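You operate a simulated robot arm through the tools that you are given. There is no shell and no other tool.

You run a simulated robot arm. Do the job below in one go: nothing can be reset, and whatever is moved stays where it is left.

Task
Empty the rings in the nest and refill them with 8 spaced balls.
Fine: let the old balls out by the drain slide and shut it before the refill; one push of the feed lever; space them with the spreader; end with the offset lever centred and the spreader up.

The check looks at the end state, three seconds after you hand in, the way a careful person would. Anything else that was tipped, shoved, dropped, spilled or broken makes it a failure.

Robot
A 7-joint arm with a two-finger gripper, fixed in place. Base frame: the origin is at the foot of the arm, x ahead of it, y to its left, z up; the work surface is at about z = 0.892. Readings come in m, rad, newtons and seconds.
With the tool pointing down near the work surface it reaches from about 0.34 to 0.72 m from the base axis. Its first joint turns from -1.152 to 1.152 rad. Payload 2.45 kg.
The TCP is the grasp point between the finger pads, 0.026 m short of the fingertips. In the tool frame z runs along the fingers and y along their closing line. Largest opening 0.096 m; the body of the gripper starts 0.069 m behind the TCP.
Orientation is that of the tool frame in the base frame, as [roll, pitch, yaw] about the fixed x, y, z axes, in that order (R = Rz(yaw) Ry(pitch) Rx(roll)). With the fingers straight down and closing along the base's y, the tool's x points along the base's -x, its y along +y and its z along -z.

Tools
- The arm moves only by the tool send_rows. Its argument "series" is a list of rows, each a list of 7 numbers: the shift along the tool's x, y, z in m, then the turn, a rotation vector about the tool's x, y, z in rad, then the opening, from 0 (shut) to 1 (fully open). In form: [[x, y, z, rx, ry, rz, claw], ...]. A call has 1 to 20 rows; each row shifts and turns the commanded pose from where the row before left it, along the tool's axes as they then stand. Each row takes 0.2 s and may step no farther than 0.05 m and 0.15 rad from the row before; otherwise, or with a gripper value out of range, the whole call is refused. A pose out of reach is approached as far as the arm can. The call stops where the force on the tool passes 90 N (or 10 N more than at its start, if that is more) or the arm is blocked; 0.2 s more then pass. The fingers move at their own pace and stop on an object; they squeeze with about 25 N. The grip force told is the motor's: it shows also when the fingers shut on nothing. Time passes only in rows, and 0.2 s behind the last, so rows that do not move let the fingers close. It gives the time, the measured TCP pose, the force on the tool (base axes), the opening and the grip force at its end, in the units of the frame above (readings bear some noise), with the torque about the TCP (base axes, N m) and any sound that the robot's microphone picked up, and new pictures: "pictures" is both (left out), scene, wrist or none.
- Cameras (640 x 400 px; columns grow to the right, rows downward): "scene" is fixed at [0.1811, -0.4091, 1.4166]; the picture's right is [0.59, -0.81, 0.00], its down [-0.52, -0.38, -0.77] and it looks along [0.62, 0.45, -0.64] (base axes); focal length 214 px, centre (320, 200). "wrist" rides on the gripper at [0.082, 0.003, -0.098] in the tool frame; the picture's right is [-0.04, 1.00, 0.00], its down [-0.73, -0.03, -0.68] and it looks along [-0.68, -0.03, 0.73] (tool axes); focal length 256 px, centre (320, 200). There is no depth. A picture from a camera that has moved, and an enlarged one, comes with that camera's place and axes in the base frame and with its lens.
- enlarge(camera, box): a new picture of the part [left, top, right, bottom] of that camera's present view, enlarged. It takes no simulated time.
- job_done(): hands the job in; it is judged then, once.

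Places have to be worked out from the pictures, the camera data and where the tool is seen. Open the gripper and draw the arm clear of the work before you hand the job in, unless the task says otherwise.

The tools are called by a JSON object that holds its "op" and its "data". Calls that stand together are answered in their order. send_rows: Moves the arm, as the interface text tells. Its arguments: {"type":"object","properties":{"series":{"type":"array"},"pictures":{"type":"string","enum":["both","scene","wrist","none"]}},"required":["series"]} The other tools are called the same way: enlarge (camera, box) takes an enlarged picture of a part of a camera's view; job_done () hands the job in.

At the start:

```text
time: 0.0
tcp_pos: [0.422, -0.0422, 1.3477]
orientation: [-3.141, 0.001, -3.141]
wrist_force: [-1.1, -0.3, 0.0]
wrist_torque: [-0.02, 0.0, -0.01]
finger_gap: 0.096
finger_force: 0.1
```

scene: 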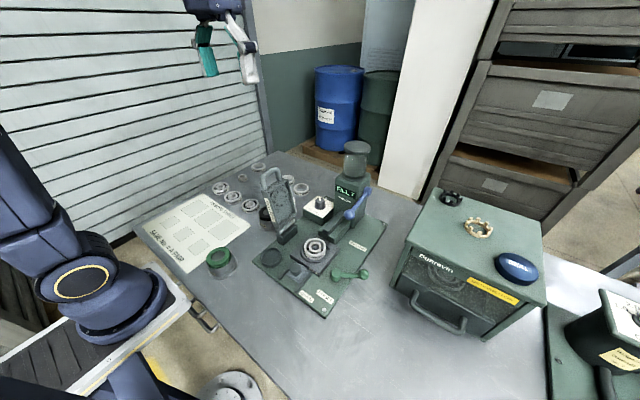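
wrist: 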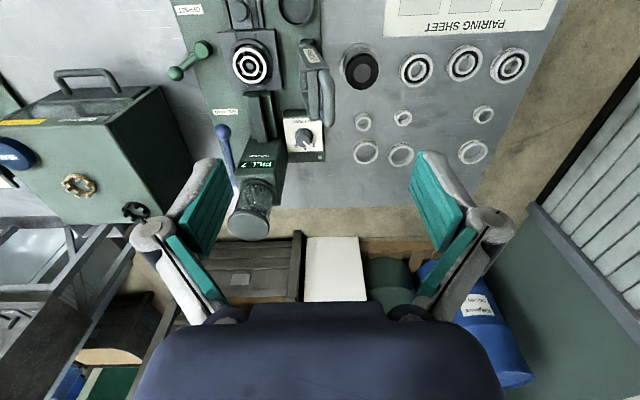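

I'll begin by looking closely at the fixture from both cameras before moving anything.

{"op": "enlarge", "data": {"camera": "scene", "box": [240, 130, 400, 330]}}

{"op": "enlarge", "data": {"camera": "wrist", "box": [160, 0, 360, 125]}}

{"op": "enlarge", "data": {"camera": "wrist", "box": [160, 110, 360, 235]}}

{"op": "enlarge", "data": {"camera": "scene", "box": [250, 220, 350, 310]}}

```text
2.00 times, centred on (320, 230) of scene
camera zoom: at [0.1811, -0.4091, 1.4166], right [0.59, -0.81, 0.0], down [-0.52, -0.38, -0.77], along [0.62, 0.45, -0.64], focal length 429 px, centre (320, 140)
```

zoom: 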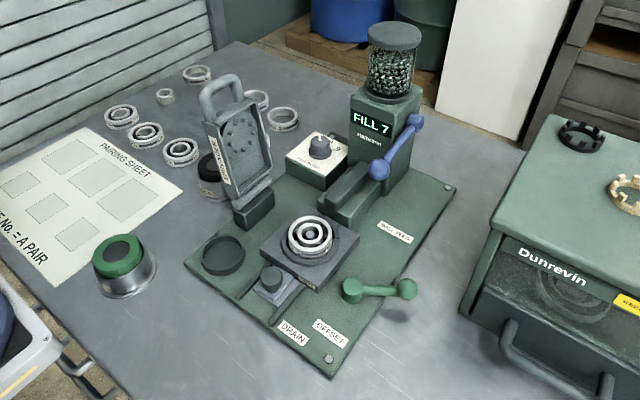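

```text
3.20 times, centred on (260, 62) of wrist
camera zoom: at [0.34, -0.0395, 1.4452], right [0.04, 1.0, 0.0], down [0.73, -0.03, 0.68], along [0.68, -0.03, -0.73], focal length 819 px, centre (512, 640)
```

zoom: 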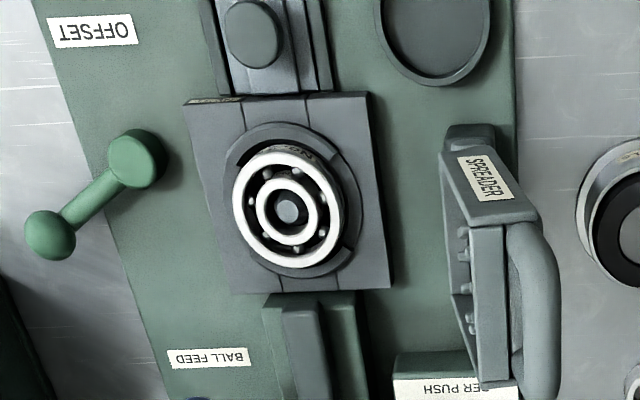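

```text
3.20 times, centred on (260, 172) of wrist
camera zoom: at [0.34, -0.0395, 1.4452], right [0.04, 1.0, 0.0], down [0.73, -0.03, 0.68], along [0.68, -0.03, -0.73], focal length 819 px, centre (512, 288)
```

zoom: 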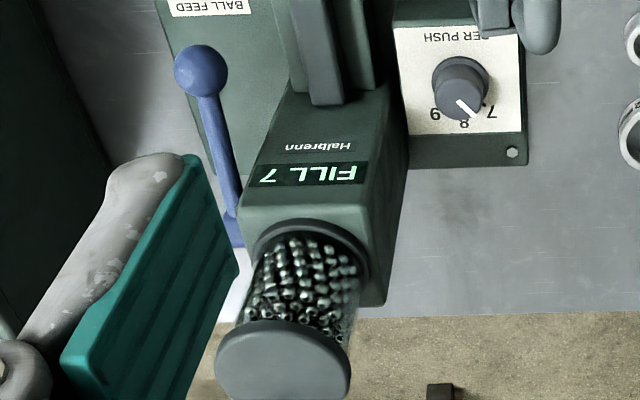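

```text
4.44 times, centred on (300, 265) of scene
camera zoom: at [0.1811, -0.4091, 1.4166], right [0.59, -0.81, 0.0], down [-0.52, -0.38, -0.77], along [0.62, 0.45, -0.64], focal length 953 px, centre (409, -89)
```

zoom: 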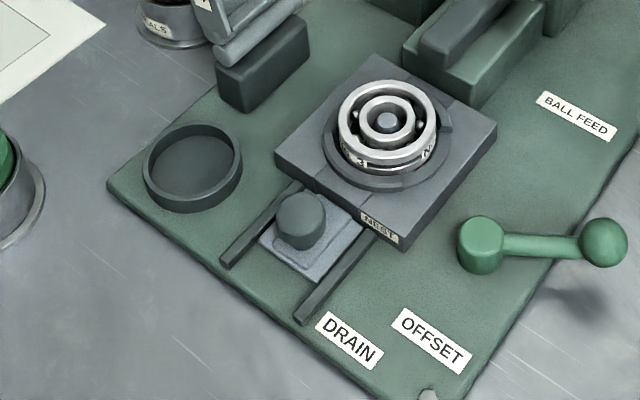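

The fixture has a dial now at "FILL 7", a blue feed lever, a green offset lever, a drain slide and a raised spreader. I'll move the wrist camera over the nest, staying high, and tilt it for a better view.

{"op": "send_rows", "data": {"series": [[0.004, -0.034, 0.026, 0, 0, 0, 1], [0.004, -0.034, 0.026, 0, 0, 0, 1], [0.004, -0.034, 0.026, 0, 0, 0, 1], [0.004, -0.034, 0.026, 0, 0, 0, 1], [0.004, -0.034, 0.026, 0, 0, 0, 1], [0, 0, 0, 0, 0.15, 0, 1], [0, 0, 0, 0, 0.15, 0, 1], [0, 0, 0, 0, 0.15, 0, 1], [0, 0, 0, 0, 0, 0, 1]], "pictures": "both"}}

```text
time: 2.0
tcp_pos: [0.4013, -0.2105, 1.2189]
orientation: [-3.14, -0.452, -3.14]
wrist_force: [0.3, -0.9, -0.2]
wrist_torque: [0.0, -0.04, -0.01]
finger_gap: 0.0959
finger_force: 0.1
camera wrist: at [0.3716, -0.2093, 1.3413], right [0.04, 1.0, -0.02], down [0.96, -0.03, 0.29], along [0.29, -0.03, -0.96], focal length 256 px, centre (320, 200)
```

scene: 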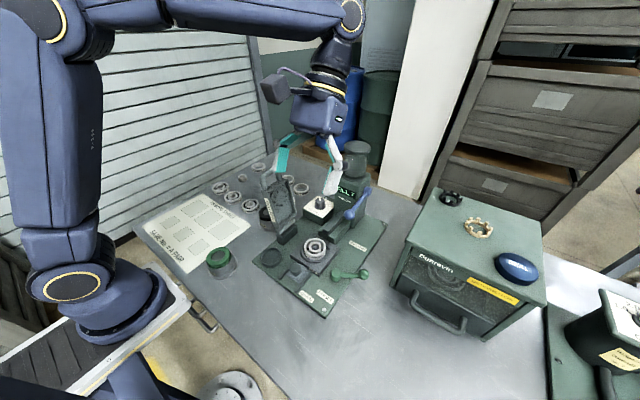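
wrist: 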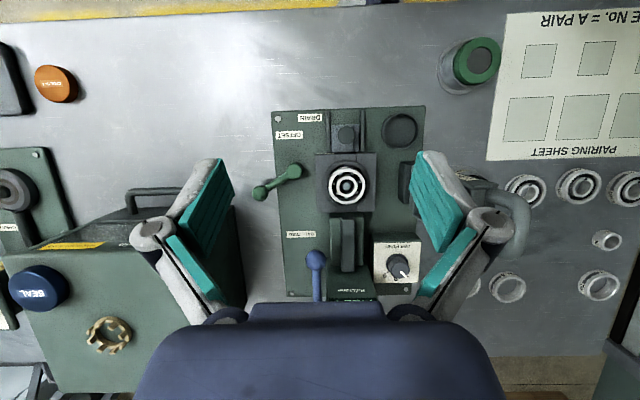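

The plate is nicely centred below the camera. I'll enlarge several parts of this view.

{"op": "enlarge", "data": {"camera": "wrist", "box": [240, 100, 440, 225]}}

{"op": "enlarge", "data": {"camera": "wrist", "box": [310, 150, 390, 200]}}

{"op": "enlarge", "data": {"camera": "wrist", "box": [270, 210, 430, 310]}}

{"op": "enlarge", "data": {"camera": "scene", "box": [300, 140, 400, 240]}}

```text
3.20 times, centred on (340, 162) of wrist
camera zoom: at [0.3716, -0.2093, 1.3413], right [0.04, 1.0, -0.02], down [0.96, -0.03, 0.29], along [0.29, -0.03, -0.96], focal length 819 px, centre (256, 320)
```

zoom: 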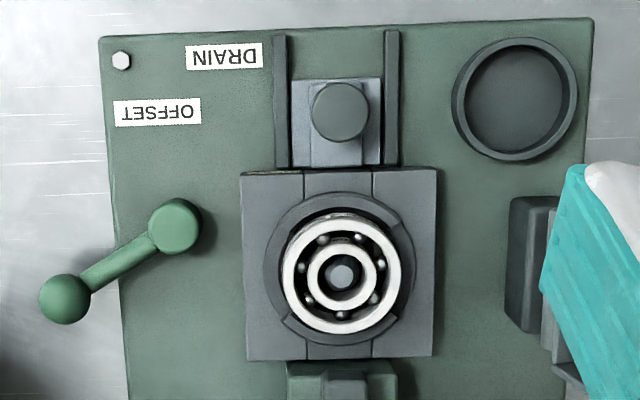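

```text
8.00 times, centred on (350, 175) of wrist
camera zoom: at [0.3716, -0.2093, 1.3413], right [0.04, 1.0, -0.02], down [0.96, -0.03, 0.29], along [0.29, -0.03, -0.96], focal length 2048 px, centre (80, 400)
```

zoom: 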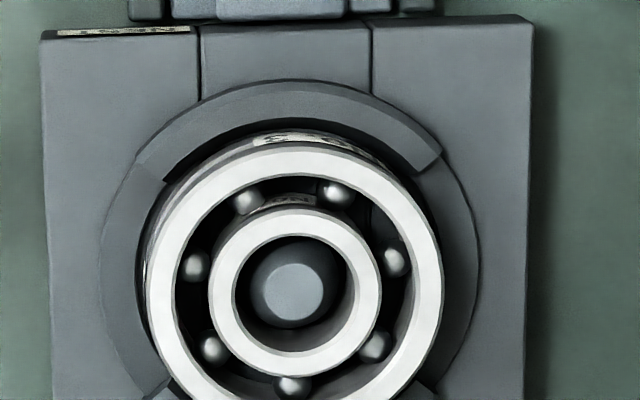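

```text
4.00 times, centred on (350, 260) of wrist
camera zoom: at [0.3716, -0.2093, 1.3413], right [0.04, 1.0, -0.02], down [0.96, -0.03, 0.29], along [0.29, -0.03, -0.96], focal length 1024 px, centre (200, -40)
```

zoom: 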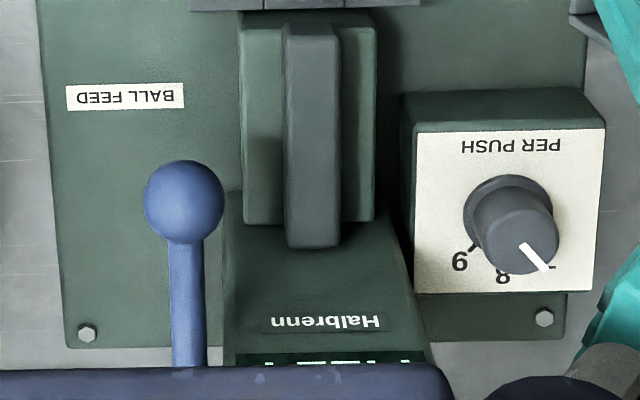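

```text
4.00 times, centred on (350, 190) of scene
camera zoom: at [0.1811, -0.4091, 1.4166], right [0.59, -0.81, 0.0], down [-0.52, -0.38, -0.77], along [0.62, 0.45, -0.64], focal length 858 px, centre (200, 240)
```

zoom: 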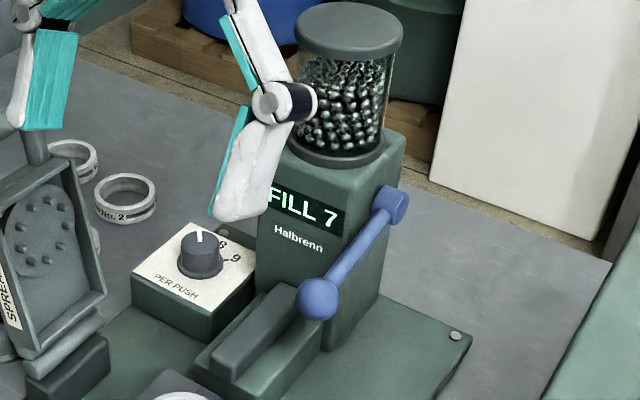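

Seven balls sit spaced around a centred inner ring, and the dial pointer is at 7. Next I'll enlarge the spreader and dial in the scene camera to work out their geometry.

{"op": "enlarge", "data": {"camera": "scene", "box": [250, 155, 340, 255]}}

{"op": "enlarge", "data": {"camera": "scene", "box": [290, 185, 350, 235]}}

{"op": "enlarge", "data": {"camera": "wrist", "box": [380, 130, 560, 250]}}

```text
4.00 times, centred on (295, 205) of scene
camera zoom: at [0.1811, -0.4091, 1.4166], right [0.59, -0.81, 0.0], down [-0.52, -0.38, -0.77], along [0.62, 0.45, -0.64], focal length 858 px, centre (420, 180)
```

zoom: 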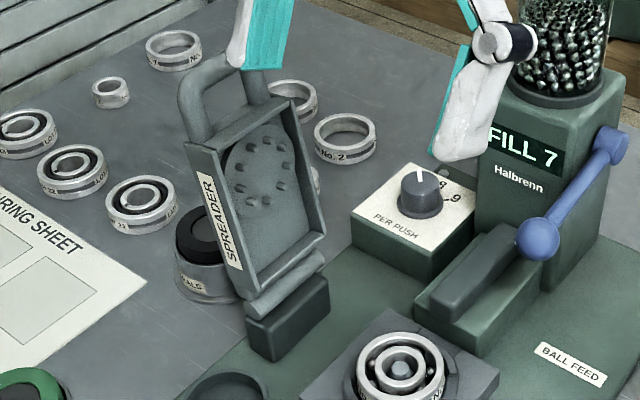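

```text
8.00 times, centred on (320, 210) of scene
camera zoom: at [0.1811, -0.4091, 1.4166], right [0.59, -0.81, 0.0], down [-0.52, -0.38, -0.77], along [0.62, 0.45, -0.64], focal length 1716 px, centre (320, 120)
```

zoom: 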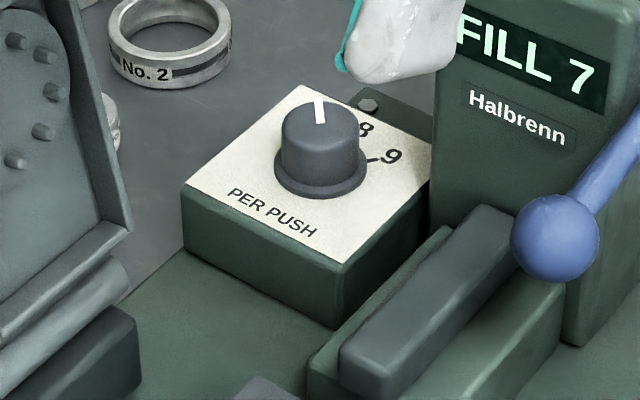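

```text
3.33 times, centred on (470, 190) of wrist
camera zoom: at [0.3716, -0.2093, 1.3413], right [0.04, 1.0, -0.02], down [0.96, -0.03, 0.29], along [0.29, -0.03, -0.96], focal length 853 px, centre (-180, 233)
```

zoom: 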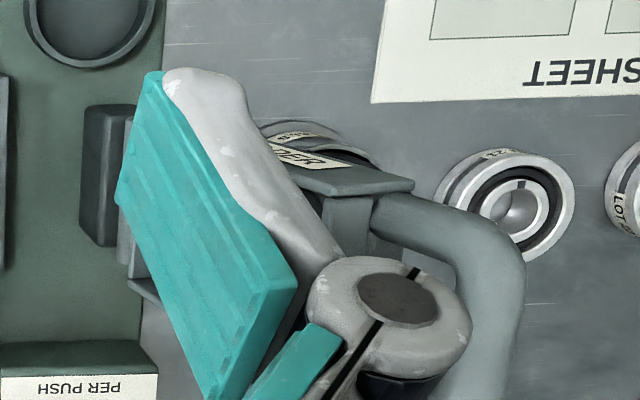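

I'll slide the camera sideways by 0.13 m at this safe height, so the spreader, hinge and dial show unobstructed.

{"op": "send_rows", "data": {"series": [[0, 0.045, 0, 0, 0, 0, 1], [0, 0.045, 0, 0, 0, 0, 1], [0, 0.04, 0, 0, 0, 0, 1], [0, 0, 0, 0, 0, 0, 1]], "pictures": "wrist"}}

{"op": "enlarge", "data": {"camera": "wrist", "box": [220, 100, 420, 225]}}

{"op": "enlarge", "data": {"camera": "wrist", "box": [240, 200, 400, 300]}}

```text
time: 3.0
tcp_pos: [0.4014, -0.0832, 1.2187]
orientation: [-3.14, -0.451, 3.141]
wrist_force: [-0.1, -0.5, 0.5]
wrist_torque: [0.02, 0.03, -0.02]
finger_gap: 0.0958
finger_force: 0.0
camera wrist: at [0.371, -0.0804, 1.3415], right [0.04, 1.0, -0.02], down [0.96, -0.03, 0.29], along [0.29, -0.03, -0.96], focal length 256 px, centre (320, 200)
```

wrist: 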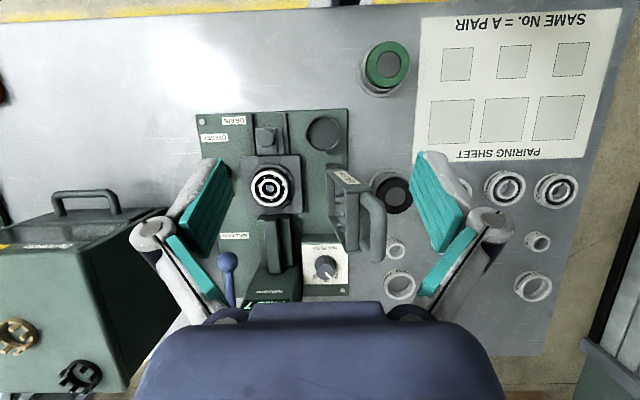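

```text
3.20 times, centred on (320, 162) of wrist
camera zoom: at [0.371, -0.0804, 1.3415], right [0.04, 1.0, -0.02], down [0.96, -0.03, 0.29], along [0.29, -0.03, -0.96], focal length 819 px, centre (320, 320)
```

zoom: 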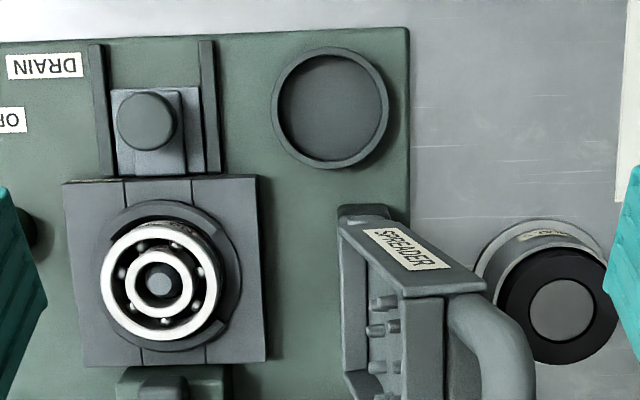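

```text
4.00 times, centred on (320, 250) of wrist
camera zoom: at [0.371, -0.0804, 1.3415], right [0.04, 1.0, -0.02], down [0.96, -0.03, 0.29], along [0.29, -0.03, -0.96], focal length 1024 px, centre (320, 0)
```

zoom: 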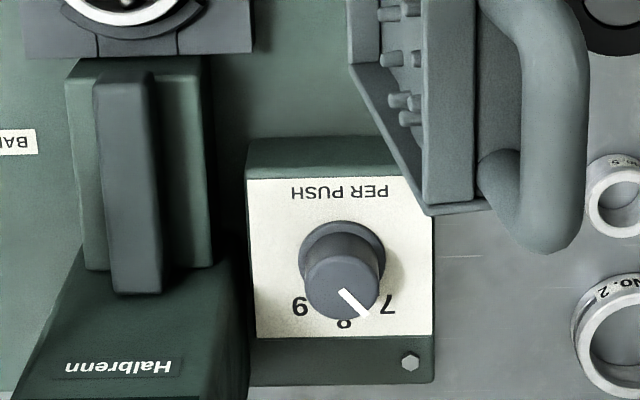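

The spreader hinge runs along x near y≈-0.076, z≈0.957, with its handle bar near (0.475, -0.032, 1.114), leaning back. First job is the drain: knob at about (0.393, -0.176), top z≈0.93. I'll straighten the tool, move above the knob and stop high.

{"op": "send_rows", "data": {"series": [[0, 0, 0, 0, -0.15, 0, 0.6], [0, 0, 0, 0, -0.15, 0, 0.6], [0, 0, 0, 0, -0.15, 0, 0.6], [0.004, -0.046, 0, 0, 0, 0, 0.6], [0.004, -0.046, 0, 0, 0, 0, 0.6], [0, 0, 0.045, 0, 0, 0, 0.6], [0, 0, 0.045, 0, 0, 0, 0.6], [0, 0, 0.045, 0, 0, 0, 0.6], [0, 0, 0.045, 0, 0, 0, 0.6], [0, 0, 0, 0, 0, 0, 0.6]], "pictures": "both"}}

{"op": "enlarge", "data": {"camera": "scene", "box": [240, 200, 360, 300]}}

```text
time: 5.2
tcp_pos: [0.3934, -0.1737, 1.0386]
orientation: [-3.141, 0.001, -3.14]
wrist_force: [0.1, -0.5, 0.1]
wrist_torque: [-0.03, 0.0, 0.0]
finger_gap: 0.0579
finger_force: 0.1
camera wrist: at [0.3122, -0.1714, 1.1346], right [0.04, 1.0, 0.0], down [0.73, -0.03, 0.68], along [0.68, -0.03, -0.73], focal length 256 px, centre (320, 200)
```

scene: 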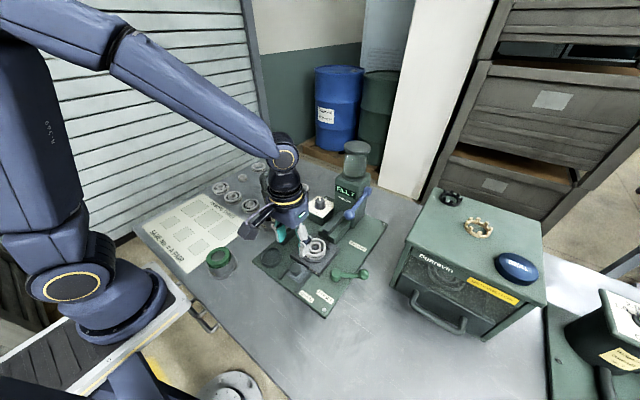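
wrist: 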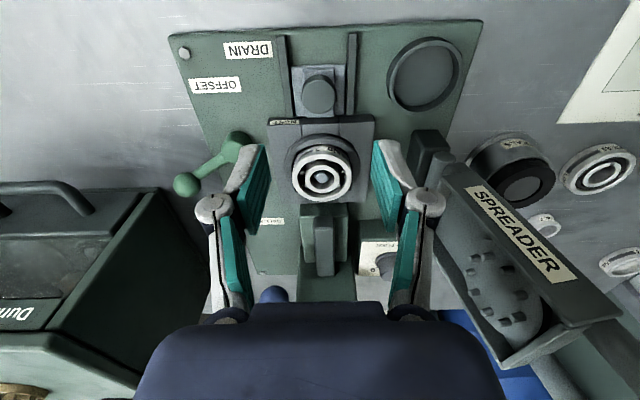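

```text
4.00 times, centred on (300, 250) of scene
camera zoom: at [0.1811, -0.4091, 1.4166], right [0.59, -0.81, 0.0], down [-0.52, -0.38, -0.77], along [0.62, 0.45, -0.64], focal length 858 px, centre (400, 0)
```

zoom: 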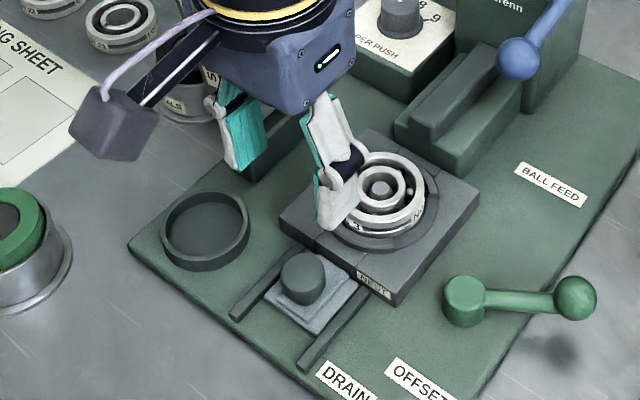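

The tool is above the knob at z=1.039. I'll check the alignment in the wrist view before going down.

{"op": "enlarge", "data": {"camera": "wrist", "box": [260, 30, 380, 105]}}

```text
5.33 times, centred on (320, 68) of wrist
camera zoom: at [0.3122, -0.1714, 1.1346], right [0.04, 1.0, 0.0], down [0.73, -0.03, 0.68], along [0.68, -0.03, -0.73], focal length 1365 px, centre (320, 907)
```

zoom: 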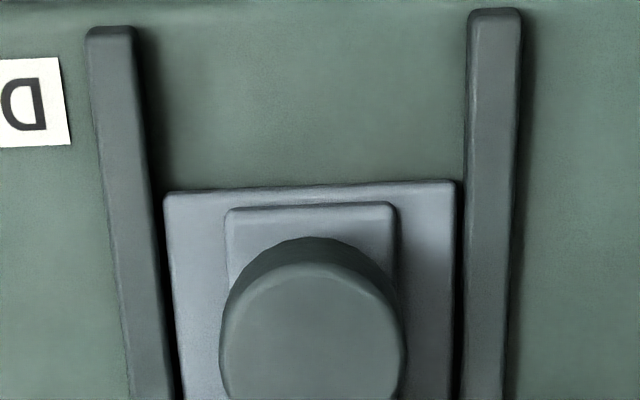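

The knob's top centre works out to about (0.391, -0.1755). I'll descend with the fingers straddling it, clear of the rails, then close.

{"op": "send_rows", "data": {"series": [[0.002, -0.0018, 0.04, 0, 0, 0, 0.58], [0, 0, 0.035, 0, 0, 0, 0.58], [0, 0, 0.018, 0, 0, 0, 0.58], [0, 0, 0, 0, 0, 0, 0.58]], "pictures": "both"}}

{"op": "enlarge", "data": {"camera": "scene", "box": [240, 220, 320, 290]}}

```text
time: 6.2
tcp_pos: [0.392, -0.1757, 0.9462]
orientation: [3.141, 0.0, 3.142]
wrist_force: [0.0, 0.5, 0.4]
wrist_torque: [0.0, -0.04, 0.01]
finger_gap: 0.0555
finger_force: 0.0
camera wrist: at [0.3109, -0.1737, 1.0428], right [0.04, 1.0, 0.0], down [0.73, -0.03, 0.68], along [0.68, -0.03, -0.73], focal length 256 px, centre (320, 200)
```

scene: 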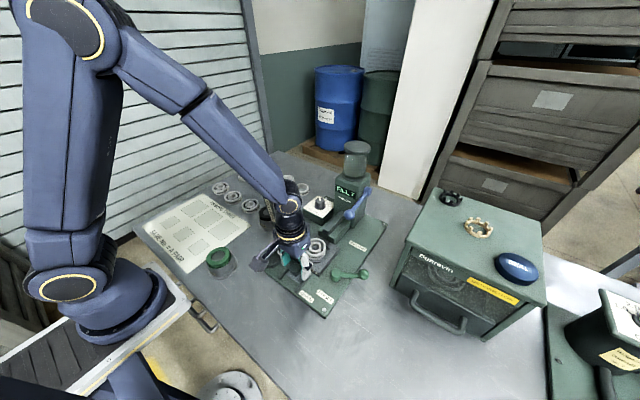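
wrist: 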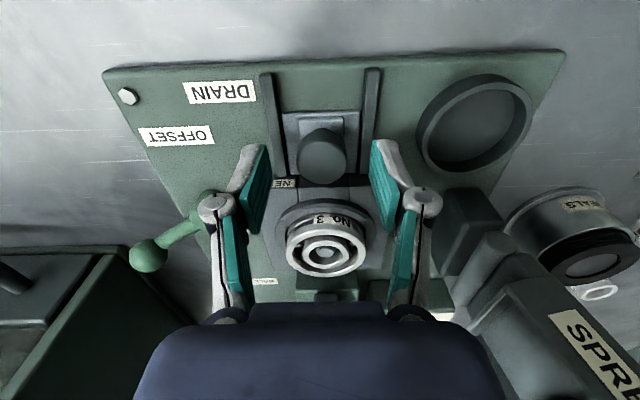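

```text
5.71 times, centred on (280, 255) of scene
camera zoom: at [0.1811, -0.4091, 1.4166], right [0.59, -0.81, 0.0], down [-0.52, -0.38, -0.77], along [0.62, 0.45, -0.64], focal length 1226 px, centre (549, -114)
```

zoom: 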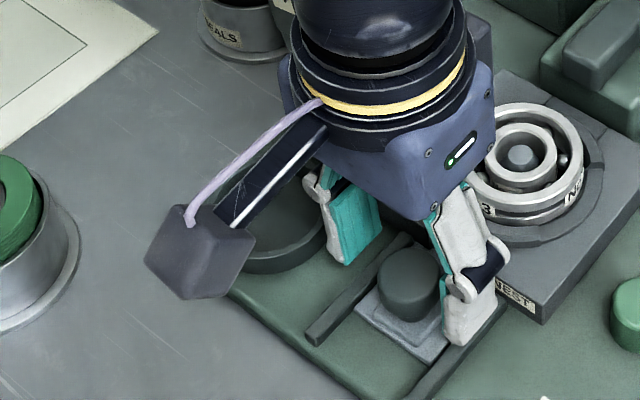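

The fingers straddle the knob with no contact. I'll lower by 3 mm and close on it.

{"op": "send_rows", "data": {"series": [[0, 0, 0.003, 0, 0, 0, 0.58], [0, 0, 0, 0, 0, 0, 0.2], [0, 0, 0, 0, 0, 0, 0.2], [0, 0, 0, 0, 0, 0, 0.2], [0, 0, 0, 0, 0, 0, 0.2]], "pictures": "wrist"}}

```text
time: 7.4
tcp_pos: [0.3928, -0.1752, 0.9433]
orientation: [3.14, 0.0, -3.139]
wrist_force: [-1.1, 8.8, 2.2]
wrist_torque: [0.22, -0.11, 0.0]
finger_gap: 0.0281
finger_force: 44.4
camera wrist: at [0.3112, -0.1728, 1.0402], right [0.04, 1.0, 0.0], down [0.73, -0.03, 0.68], along [0.68, -0.03, -0.73], focal length 256 px, centre (320, 200)
```

wrist: 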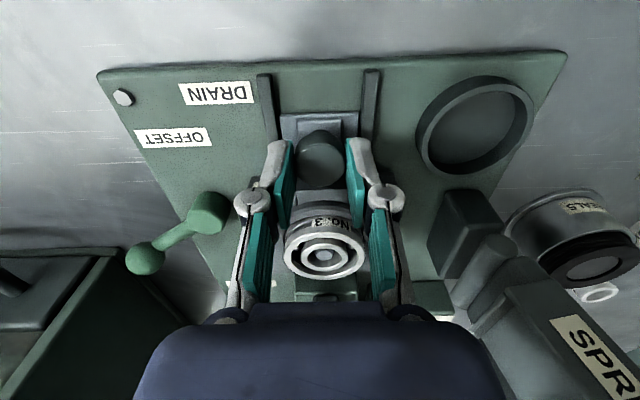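

The grip is firm on the knob (gap 0.028 m). I'll pull the slide toward the robot in small steps.

{"op": "send_rows", "data": {"series": [[0.004, 0.0005, 0, 0, 0, 0, 0.2], [0.005, 0, 0, 0, 0, 0, 0.2], [0.005, 0, 0, 0, 0, 0, 0.2], [0.005, 0, 0, 0, 0, 0, 0.2]], "pictures": "both"}}

{"op": "enlarge", "data": {"camera": "wrist", "box": [220, 60, 420, 300]}}

```text
time: 8.4
tcp_pos: [0.3738, -0.1747, 0.944]
orientation: [-3.141, 0.003, -3.139]
wrist_force: [0.0, 17.6, 32.3]
wrist_torque: [0.51, 0.35, 0.04]
finger_gap: 0.028
finger_force: 44.8
camera wrist: at [0.2919, -0.1726, 1.0398], right [0.04, 1.0, 0.0], down [0.73, -0.03, 0.68], along [0.68, -0.03, -0.73], focal length 256 px, centre (320, 200)
```

scene: 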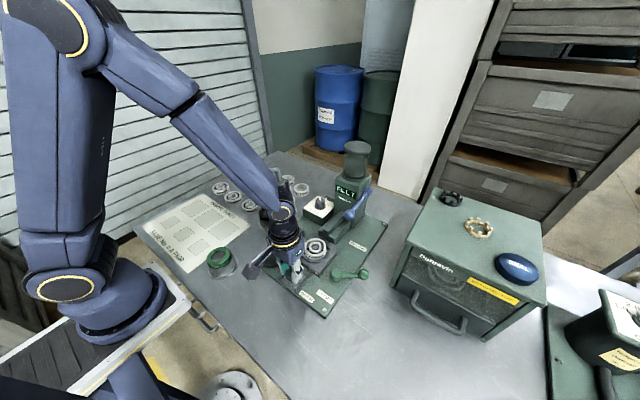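
wrist: 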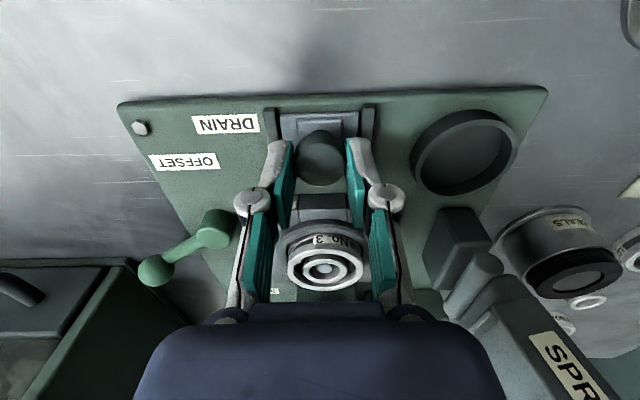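

```text
1.67 times, centred on (320, 180) of wrist
camera zoom: at [0.2919, -0.1726, 1.0398], right [0.04, 1.0, 0.0], down [0.73, -0.03, 0.68], along [0.68, -0.03, -0.73], focal length 427 px, centre (320, 233)
```

zoom: 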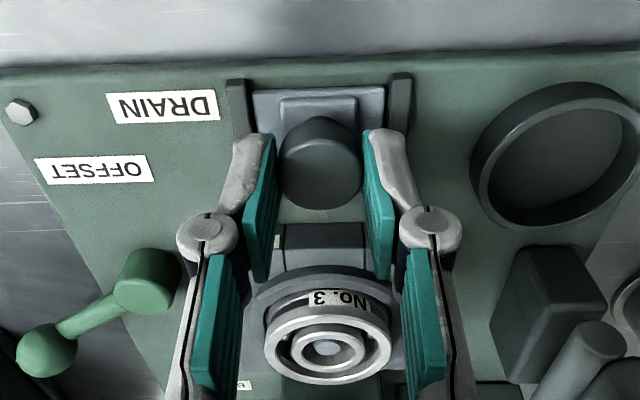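

The slide has moved about 19 mm. The force shows some upward and sideways load, so I'll ease those slightly while pulling a little further, and look at the rings.

{"op": "send_rows", "data": {"series": [[0.003, 0.0008, -0.0008, 0, 0, 0, 0.2], [0.003, 0, 0, 0, 0, 0, 0.2]], "pictures": "wrist"}}

{"op": "enlarge", "data": {"camera": "wrist", "box": [270, 190, 380, 300]}}

{"op": "enlarge", "data": {"camera": "scene", "box": [280, 220, 360, 270]}}

```text
time: 9.0
tcp_pos: [0.3664, -0.1753, 0.9421]
orientation: [-3.14, -0.001, -3.141]
wrist_force: [0.2, 8.7, 12.4]
wrist_torque: [0.14, -0.86, -0.01]
finger_gap: 0.028
finger_force: 45.3
camera wrist: at [0.2852, -0.1723, 1.0399], right [0.04, 1.0, 0.0], down [0.73, -0.03, 0.68], along [0.68, -0.03, -0.73], focal length 256 px, centre (320, 200)
```

wrist: 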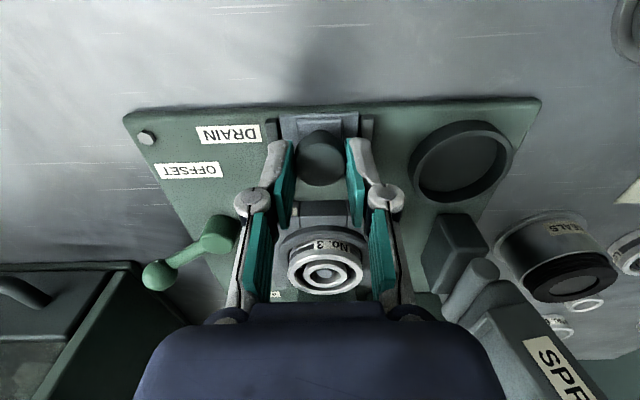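

```text
3.64 times, centred on (325, 245) of wrist
camera zoom: at [0.2852, -0.1723, 1.0399], right [0.04, 1.0, 0.0], down [0.73, -0.03, 0.68], along [0.68, -0.03, -0.73], focal length 931 px, centre (302, 36)
```

zoom: 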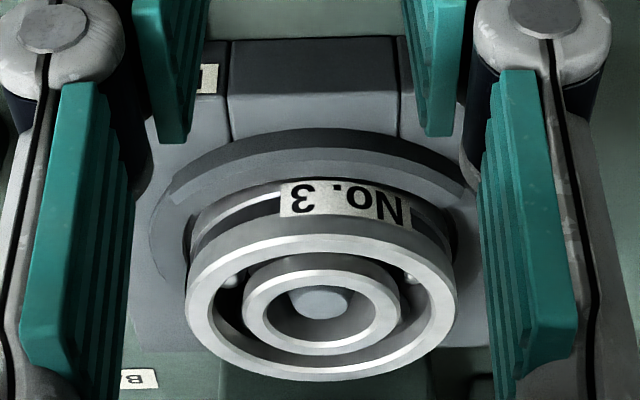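

```text
8.00 times, centred on (320, 245) of scene
camera zoom: at [0.1809, -0.4088, 1.4167], right [0.59, -0.81, 0.0], down [-0.52, -0.38, -0.77], along [0.62, 0.45, -0.64], focal length 1716 px, centre (320, -160)
```

zoom: 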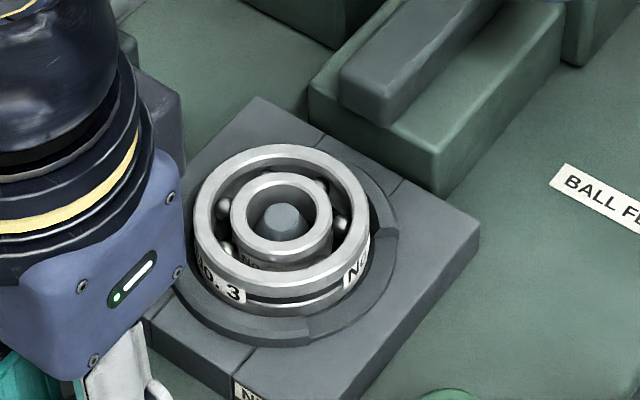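

The balls are still in the rings and the slide still moves freely at about 27 mm. I'll keep pulling gently toward its stop.

{"op": "send_rows", "data": {"series": [[0.003, 0.0005, 0, 0, 0, 0, 0.2], [0.003, 0, 0, 0, 0, 0, 0.2]], "pictures": "wrist"}}

{"op": "enlarge", "data": {"camera": "scene", "box": [280, 220, 360, 270]}}

```text
time: 9.6
tcp_pos: [0.3608, -0.1742, 0.9441]
orientation: [-3.138, 0.003, -3.142]
wrist_force: [18.9, -1.7, -20.0]
wrist_torque: [-0.03, 0.13, -0.05]
finger_gap: 0.028
finger_force: 45.2
camera wrist: at [0.2801, -0.1721, 1.0396], right [0.04, 1.0, 0.0], down [0.73, -0.03, 0.68], along [0.68, -0.03, -0.73], focal length 256 px, centre (320, 200)
```

wrist: 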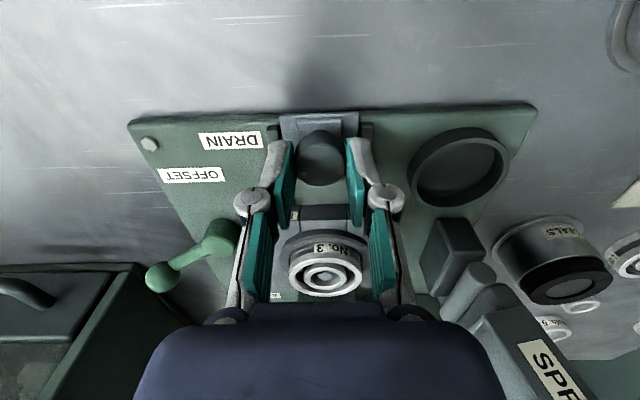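

```text
8.00 times, centred on (320, 245) of scene
camera zoom: at [0.1818, -0.4093, 1.4164], right [0.59, -0.81, 0.0], down [-0.52, -0.38, -0.77], along [0.62, 0.45, -0.64], focal length 1716 px, centre (320, -160)
```

zoom: 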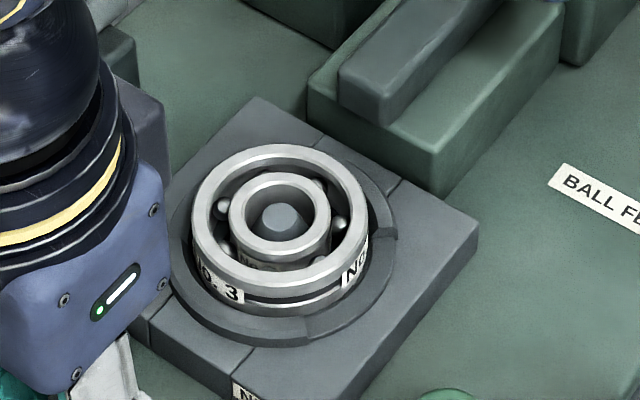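

The load rose to 19 N in x, which may be the end stop at about 32 mm. I'll try one more small step and wait a moment to see whether the balls drop.

{"op": "send_rows", "data": {"series": [[0.003, 0, 0.0005, 0, 0, 0, 0.2], [0, 0, 0, 0, 0, 0, 0.2], [0, 0, 0, 0, 0, 0, 0.2], [0, 0, 0, 0, 0, 0, 0.2]], "pictures": "wrist"}}

{"op": "enlarge", "data": {"camera": "scene", "box": [280, 220, 360, 270]}}

```text
time: 10.6
tcp_pos: [0.3594, -0.1742, 0.9439]
orientation: [-3.136, 0.005, -3.14]
wrist_force: [32.4, 8.2, 0.4]
wrist_torque: [0.19, -0.95, -0.04]
finger_gap: 0.0281
finger_force: 45.1
camera wrist: at [0.2785, -0.172, 1.0397], right [0.04, 1.0, -0.01], down [0.73, -0.02, 0.68], along [0.68, -0.03, -0.73], focal length 256 px, centre (320, 200)
```

wrist: 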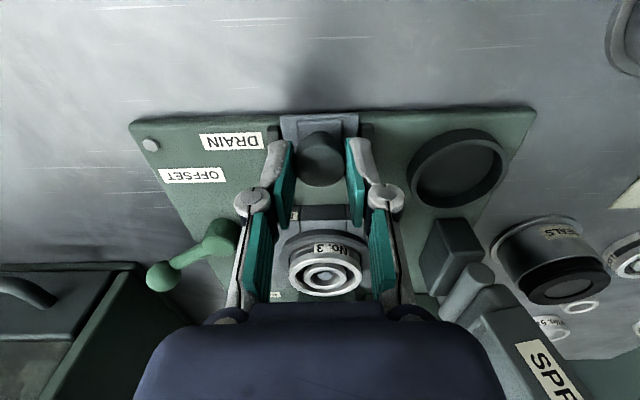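

```text
8.00 times, centred on (320, 245) of scene
camera zoom: at [0.1819, -0.4089, 1.4165], right [0.59, -0.81, 0.0], down [-0.52, -0.38, -0.77], along [0.62, 0.45, -0.64], focal length 1716 px, centre (320, -160)
```

zoom: 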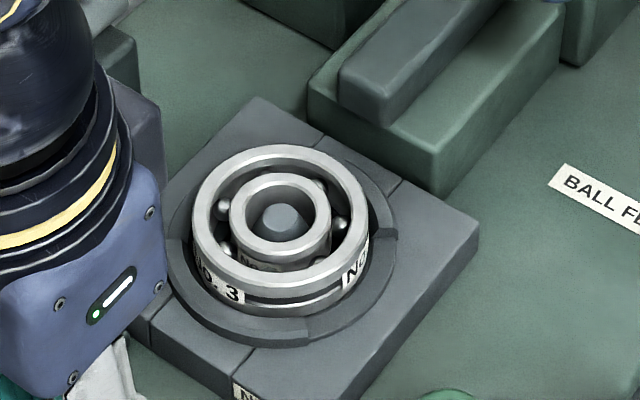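

The slide is at its stop with the balls still held, which makes sense with the inner ring centred. I'll relax the pull, release the knob, lift off and check that the slide stays open; then I'll work the offset lever.

{"op": "send_rows", "data": {"series": [[-0.002, 0, 0, 0, 0, 0, 0.2], [0, 0, 0, 0, 0, 0, 0.5], [0, 0, 0, 0, 0, 0, 0.55], [0, 0, 0, 0, 0, 0, 0.55], [0, 0, -0.04, 0, 0, 0, 0.55], [0, 0, -0.045, 0, 0, 0, 0.55], [0, 0, -0.045, 0, 0, 0, 0.55], [0, 0, -0.03, 0, 0, 0, 0.55]], "pictures": "both"}}

{"op": "enlarge", "data": {"camera": "wrist", "box": [220, 80, 400, 240]}}

{"op": "enlarge", "data": {"camera": "scene", "box": [270, 220, 350, 290]}}

```text
time: 12.4
tcp_pos: [0.3582, -0.1733, 1.1056]
orientation: [-3.141, 0.0, 3.141]
wrist_force: [0.1, -0.2, 0.4]
wrist_torque: [-0.01, 0.0, 0.02]
finger_gap: 0.0527
finger_force: 0.2
camera wrist: at [0.2777, -0.1705, 1.2009], right [0.04, 1.0, 0.0], down [0.73, -0.03, 0.68], along [0.68, -0.03, -0.73], focal length 256 px, centre (320, 200)
```

scene: 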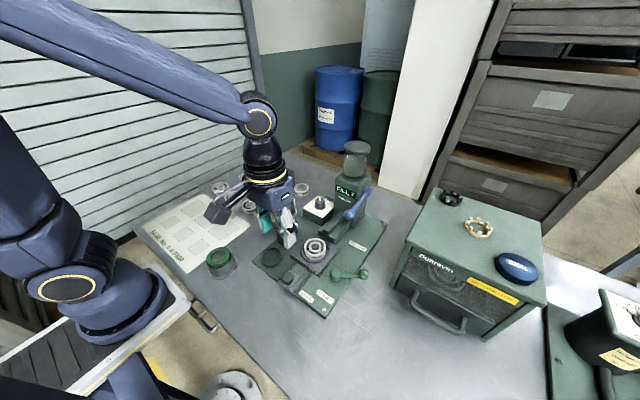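
wrist: 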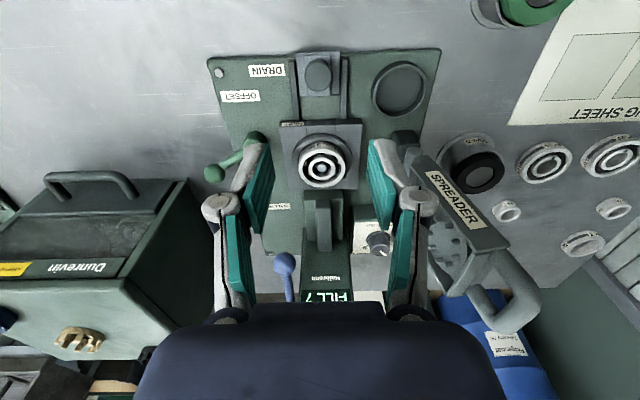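

```text
2.50 times, centred on (310, 160) of wrist
camera zoom: at [0.2777, -0.1705, 1.2009], right [0.04, 1.0, 0.0], down [0.73, -0.03, 0.68], along [0.68, -0.03, -0.73], focal length 640 px, centre (345, 300)
```

zoom: 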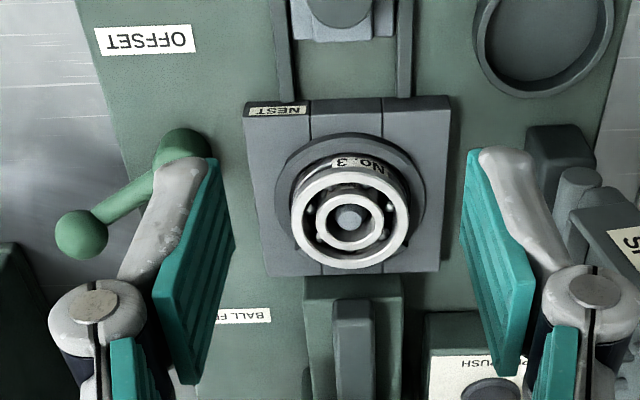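

```text
5.71 times, centred on (310, 255) of scene
camera zoom: at [0.181, -0.4091, 1.4166], right [0.59, -0.81, 0.0], down [-0.52, -0.38, -0.77], along [0.62, 0.45, -0.64], focal length 1226 px, centre (377, -114)
```

zoom: 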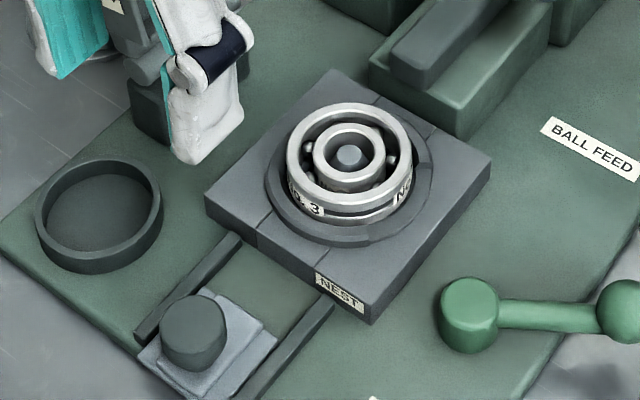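

The slide stays open at its stop. Now I'll move over toward the green offset lever (ball near (0.485, -0.324, 0.925)) at height and yaw the tool 90° so the fingers close along x.

{"op": "send_rows", "data": {"series": [[-0.0205, -0.032, -0.0085, 0, 0, 0, 0.55], [-0.0205, -0.032, -0.0085, 0, 0, 0, 0.55], [-0.0205, -0.032, -0.0085, 0, 0, 0, 0.55], [-0.0205, -0.032, -0.0085, 0, 0, 0, 0.55], [0, 0, 0, 0, 0, 0.1428, 0.55], [0, 0, 0, 0, 0, 0.1428, 0.55], [0, 0, 0, 0, 0, 0.1428, 0.55], [0, 0, 0, 0, 0, 0.1428, 0.55], [0, 0, 0, 0, 0, 0.1428, 0.55], [0, 0, 0, 0, 0, 0.1428, 0.55], [0, 0, 0, 0, 0, 0.1428, 0.55], [0, 0, 0, 0, 0, 0.1428, 0.55], [0, 0, 0, 0, 0, 0.1428, 0.55], [0, 0, 0, 0, 0, 0.1428, 0.55], [0, 0, 0, 0, 0, 0.1428, 0.55], [0, 0, 0, 0, 0, 0, 0.55]], "pictures": "both"}}

```text
time: 15.8
tcp_pos: [0.4412, -0.3026, 1.1369]
orientation: [3.141, 0.0, 1.57]
wrist_force: [0.2, 0.6, 0.7]
wrist_torque: [-0.01, -0.01, 0.0]
finger_gap: 0.0527
finger_force: 0.0
camera wrist: at [0.4445, -0.2216, 1.2336], right [1.0, -0.04, 0.0], down [-0.03, -0.73, 0.68], along [-0.03, -0.68, -0.73], focal length 256 px, centre (320, 200)
```

scene: 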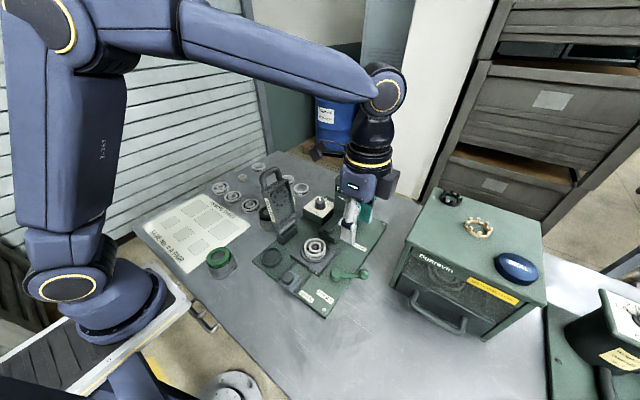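
wrist: 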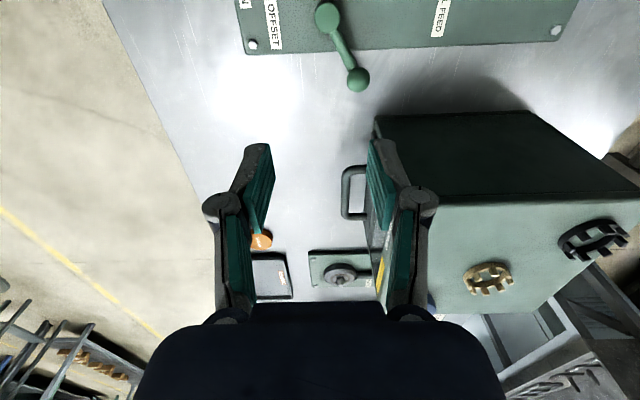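

The yaw worked. The lever ball is at about (0.4835, -0.3225, 0.925) and the hub at (0.450, -0.263); the big box starts at y≈-0.381. I'll move above the ball and go down part of the way.

{"op": "send_rows", "data": {"series": [[-0.0115, 0.021, 0, 0, 0, 0, 0.55], [-0.0115, 0.021, 0, 0, 0, 0, 0.55], [0, 0, 0.045, 0, 0, 0, 0.55], [0, 0, 0.045, 0, 0, 0, 0.55], [0, 0, 0.045, 0, 0, 0, 0.55], [0, 0, 0.02, 0, 0, 0, 0.55], [0, 0, 0, 0, 0, 0, 0.55]], "pictures": "both"}}

{"op": "enlarge", "data": {"camera": "scene", "box": [310, 210, 410, 290]}}

```text
time: 17.4
tcp_pos: [0.4823, -0.3249, 0.9811]
orientation: [3.141, 0.002, 1.571]
wrist_force: [-0.4, -0.5, 0.5]
wrist_torque: [-0.02, -0.02, 0.02]
finger_gap: 0.053
finger_force: 0.2
camera wrist: at [0.4867, -0.2446, 1.077], right [1.0, -0.04, 0.0], down [-0.03, -0.73, 0.68], along [-0.03, -0.68, -0.73], focal length 256 px, centre (320, 200)
```

scene: 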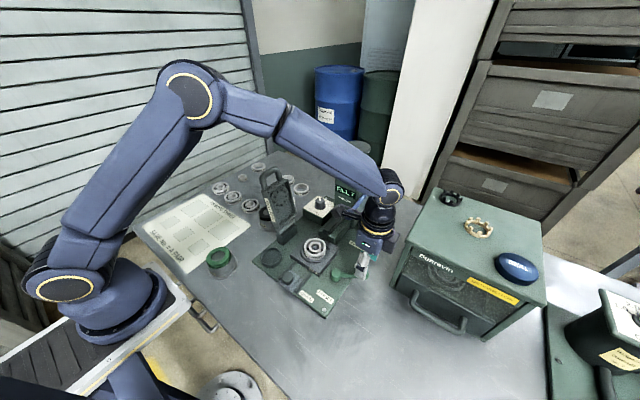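
wrist: 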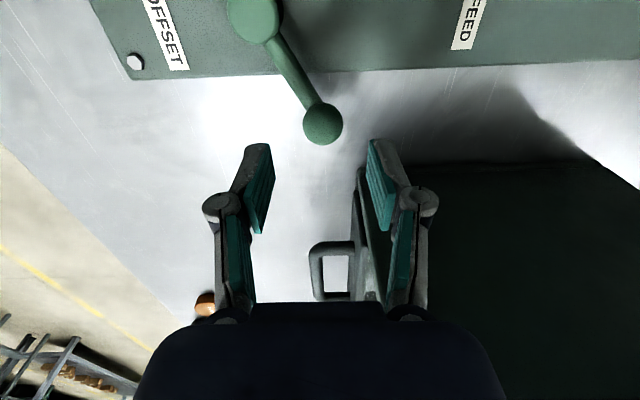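

```text
5.00 times, centred on (360, 250) of scene
camera zoom: at [0.1811, -0.4091, 1.4166], right [0.59, -0.81, 0.0], down [-0.52, -0.38, -0.77], along [0.62, 0.45, -0.64], focal length 1072 px, centre (120, -50)
```

zoom: 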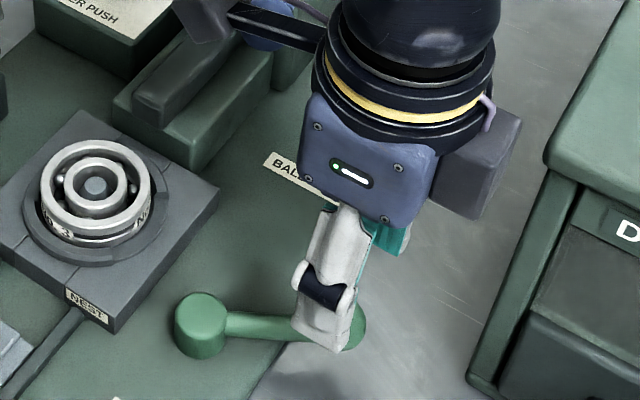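

The ball is seen at about (0.4845, -0.321), and the hand clears the box. I'll go down the last 40 mm so the fingers straddle the ball.

{"op": "send_rows", "data": {"series": [[0.001, 0.002, 0.02, 0, 0, 0, 0.55], [0, 0, 0.019, 0, 0, 0, 0.55], [0, 0, 0, 0, 0, 0, 0.55]], "pictures": "both"}}

{"op": "enlarge", "data": {"camera": "scene", "box": [310, 210, 410, 290]}}

```text
time: 18.2
tcp_pos: [0.4836, -0.3241, 0.9413]
orientation: [3.141, 0.002, 1.571]
wrist_force: [0.3, 0.5, 0.2]
wrist_torque: [0.03, 0.01, 0.0]
finger_gap: 0.0527
finger_force: 0.1
camera wrist: at [0.488, -0.2424, 1.038], right [1.0, -0.04, 0.0], down [-0.03, -0.73, 0.68], along [-0.03, -0.68, -0.73], focal length 256 px, centre (320, 200)
```

scene: 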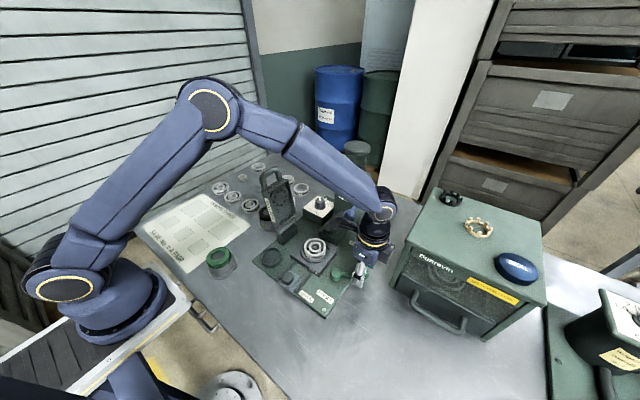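
wrist: 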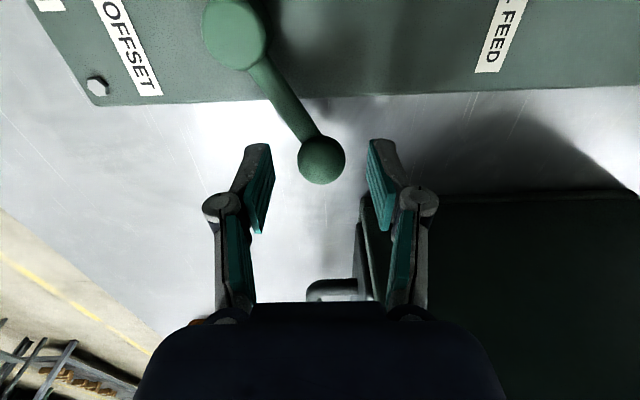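

```text
5.00 times, centred on (360, 250) of scene
camera zoom: at [0.1811, -0.4091, 1.4166], right [0.59, -0.81, 0.0], down [-0.52, -0.38, -0.77], along [0.62, 0.45, -0.64], focal length 1072 px, centre (120, -50)
```

zoom: 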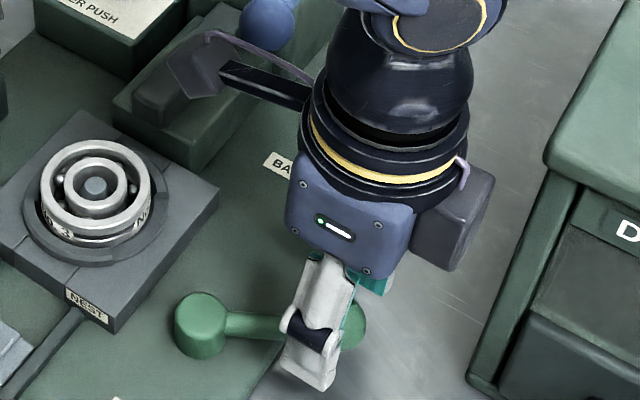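

The ball is between the fingers with no contact. I'll close to a near-snug cage and nudge the lever about 10° toward the OFFSET label side, watching the force.

{"op": "send_rows", "data": {"series": [[0, 0.001, 0, 0, 0, 0, 0.31], [0, 0, 0, 0, 0, 0, 0.31], [0, 0, 0, 0, 0, 0, 0.31], [-0.0025, -0.0053, 0, 0, 0, 0, 0.31], [-0.0025, -0.0053, 0, 0, 0, 0, 0.31]], "pictures": "wrist"}}

{"op": "enlarge", "data": {"camera": "scene", "box": [280, 220, 380, 290]}}

```text
time: 19.4
tcp_pos: [0.4741, -0.3278, 0.9433]
orientation: [3.141, 0.0, 1.571]
wrist_force: [0.3, -0.6, 0.4]
wrist_torque: [0.03, -0.01, 0.03]
finger_gap: 0.0299
finger_force: 0.5
camera wrist: at [0.4782, -0.2476, 1.0389], right [1.0, -0.04, 0.0], down [-0.03, -0.73, 0.68], along [-0.03, -0.68, -0.73], focal length 256 px, centre (320, 200)
```

wrist: 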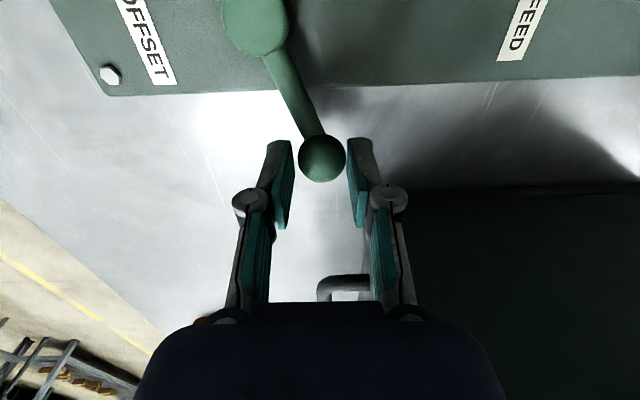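

```text
5.71 times, centred on (330, 255) of scene
camera zoom: at [0.1811, -0.4091, 1.4166], right [0.59, -0.81, 0.0], down [-0.52, -0.38, -0.77], along [0.62, 0.45, -0.64], focal length 1226 px, centre (263, -114)
```

zoom: 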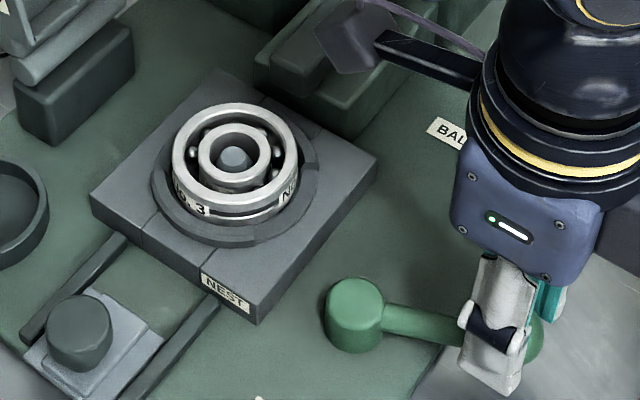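

The lever swings freely with no force. I'll continue along the arc for another 20°.

{"op": "send_rows", "data": {"series": [[-0.0016, -0.0056, 0, 0, 0, 0, 0.31], [-0.0016, -0.0056, 0, 0, 0, 0, 0.31], [-0.0007, -0.0058, 0, 0, 0, 0, 0.31], [-0.0007, -0.0058, 0, 0, 0, 0, 0.31]], "pictures": "wrist"}}

{"op": "enlarge", "data": {"camera": "scene", "box": [280, 220, 380, 290]}}

```text
time: 20.4
tcp_pos: [0.4523, -0.3341, 0.9422]
orientation: [-3.14, 0.0, 1.571]
wrist_force: [1.0, 0.3, 0.7]
wrist_torque: [-0.03, 0.02, -0.02]
finger_gap: 0.0297
finger_force: 0.1
camera wrist: at [0.4562, -0.2532, 1.0394], right [1.0, -0.04, 0.0], down [-0.03, -0.73, 0.68], along [-0.03, -0.68, -0.73], focal length 256 px, centre (320, 200)
```

wrist: 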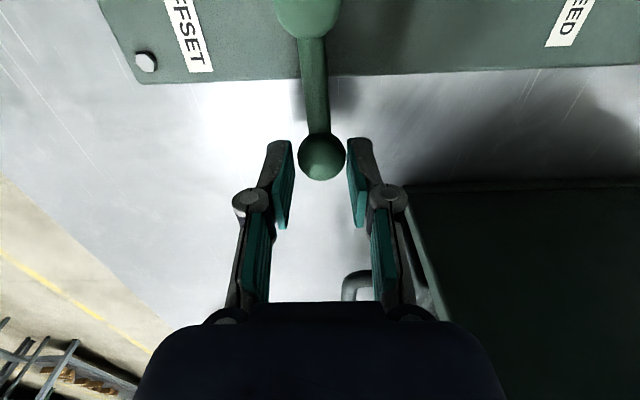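

```text
5.71 times, centred on (330, 255) of scene
camera zoom: at [0.1811, -0.4091, 1.4166], right [0.59, -0.81, 0.0], down [-0.52, -0.38, -0.77], along [0.62, 0.45, -0.64], focal length 1226 px, centre (263, -114)
```

zoom: 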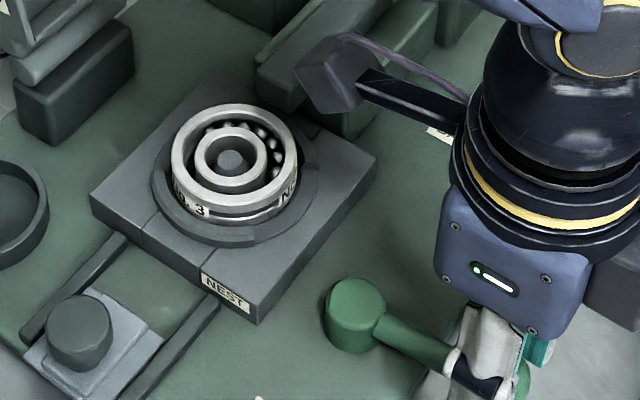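

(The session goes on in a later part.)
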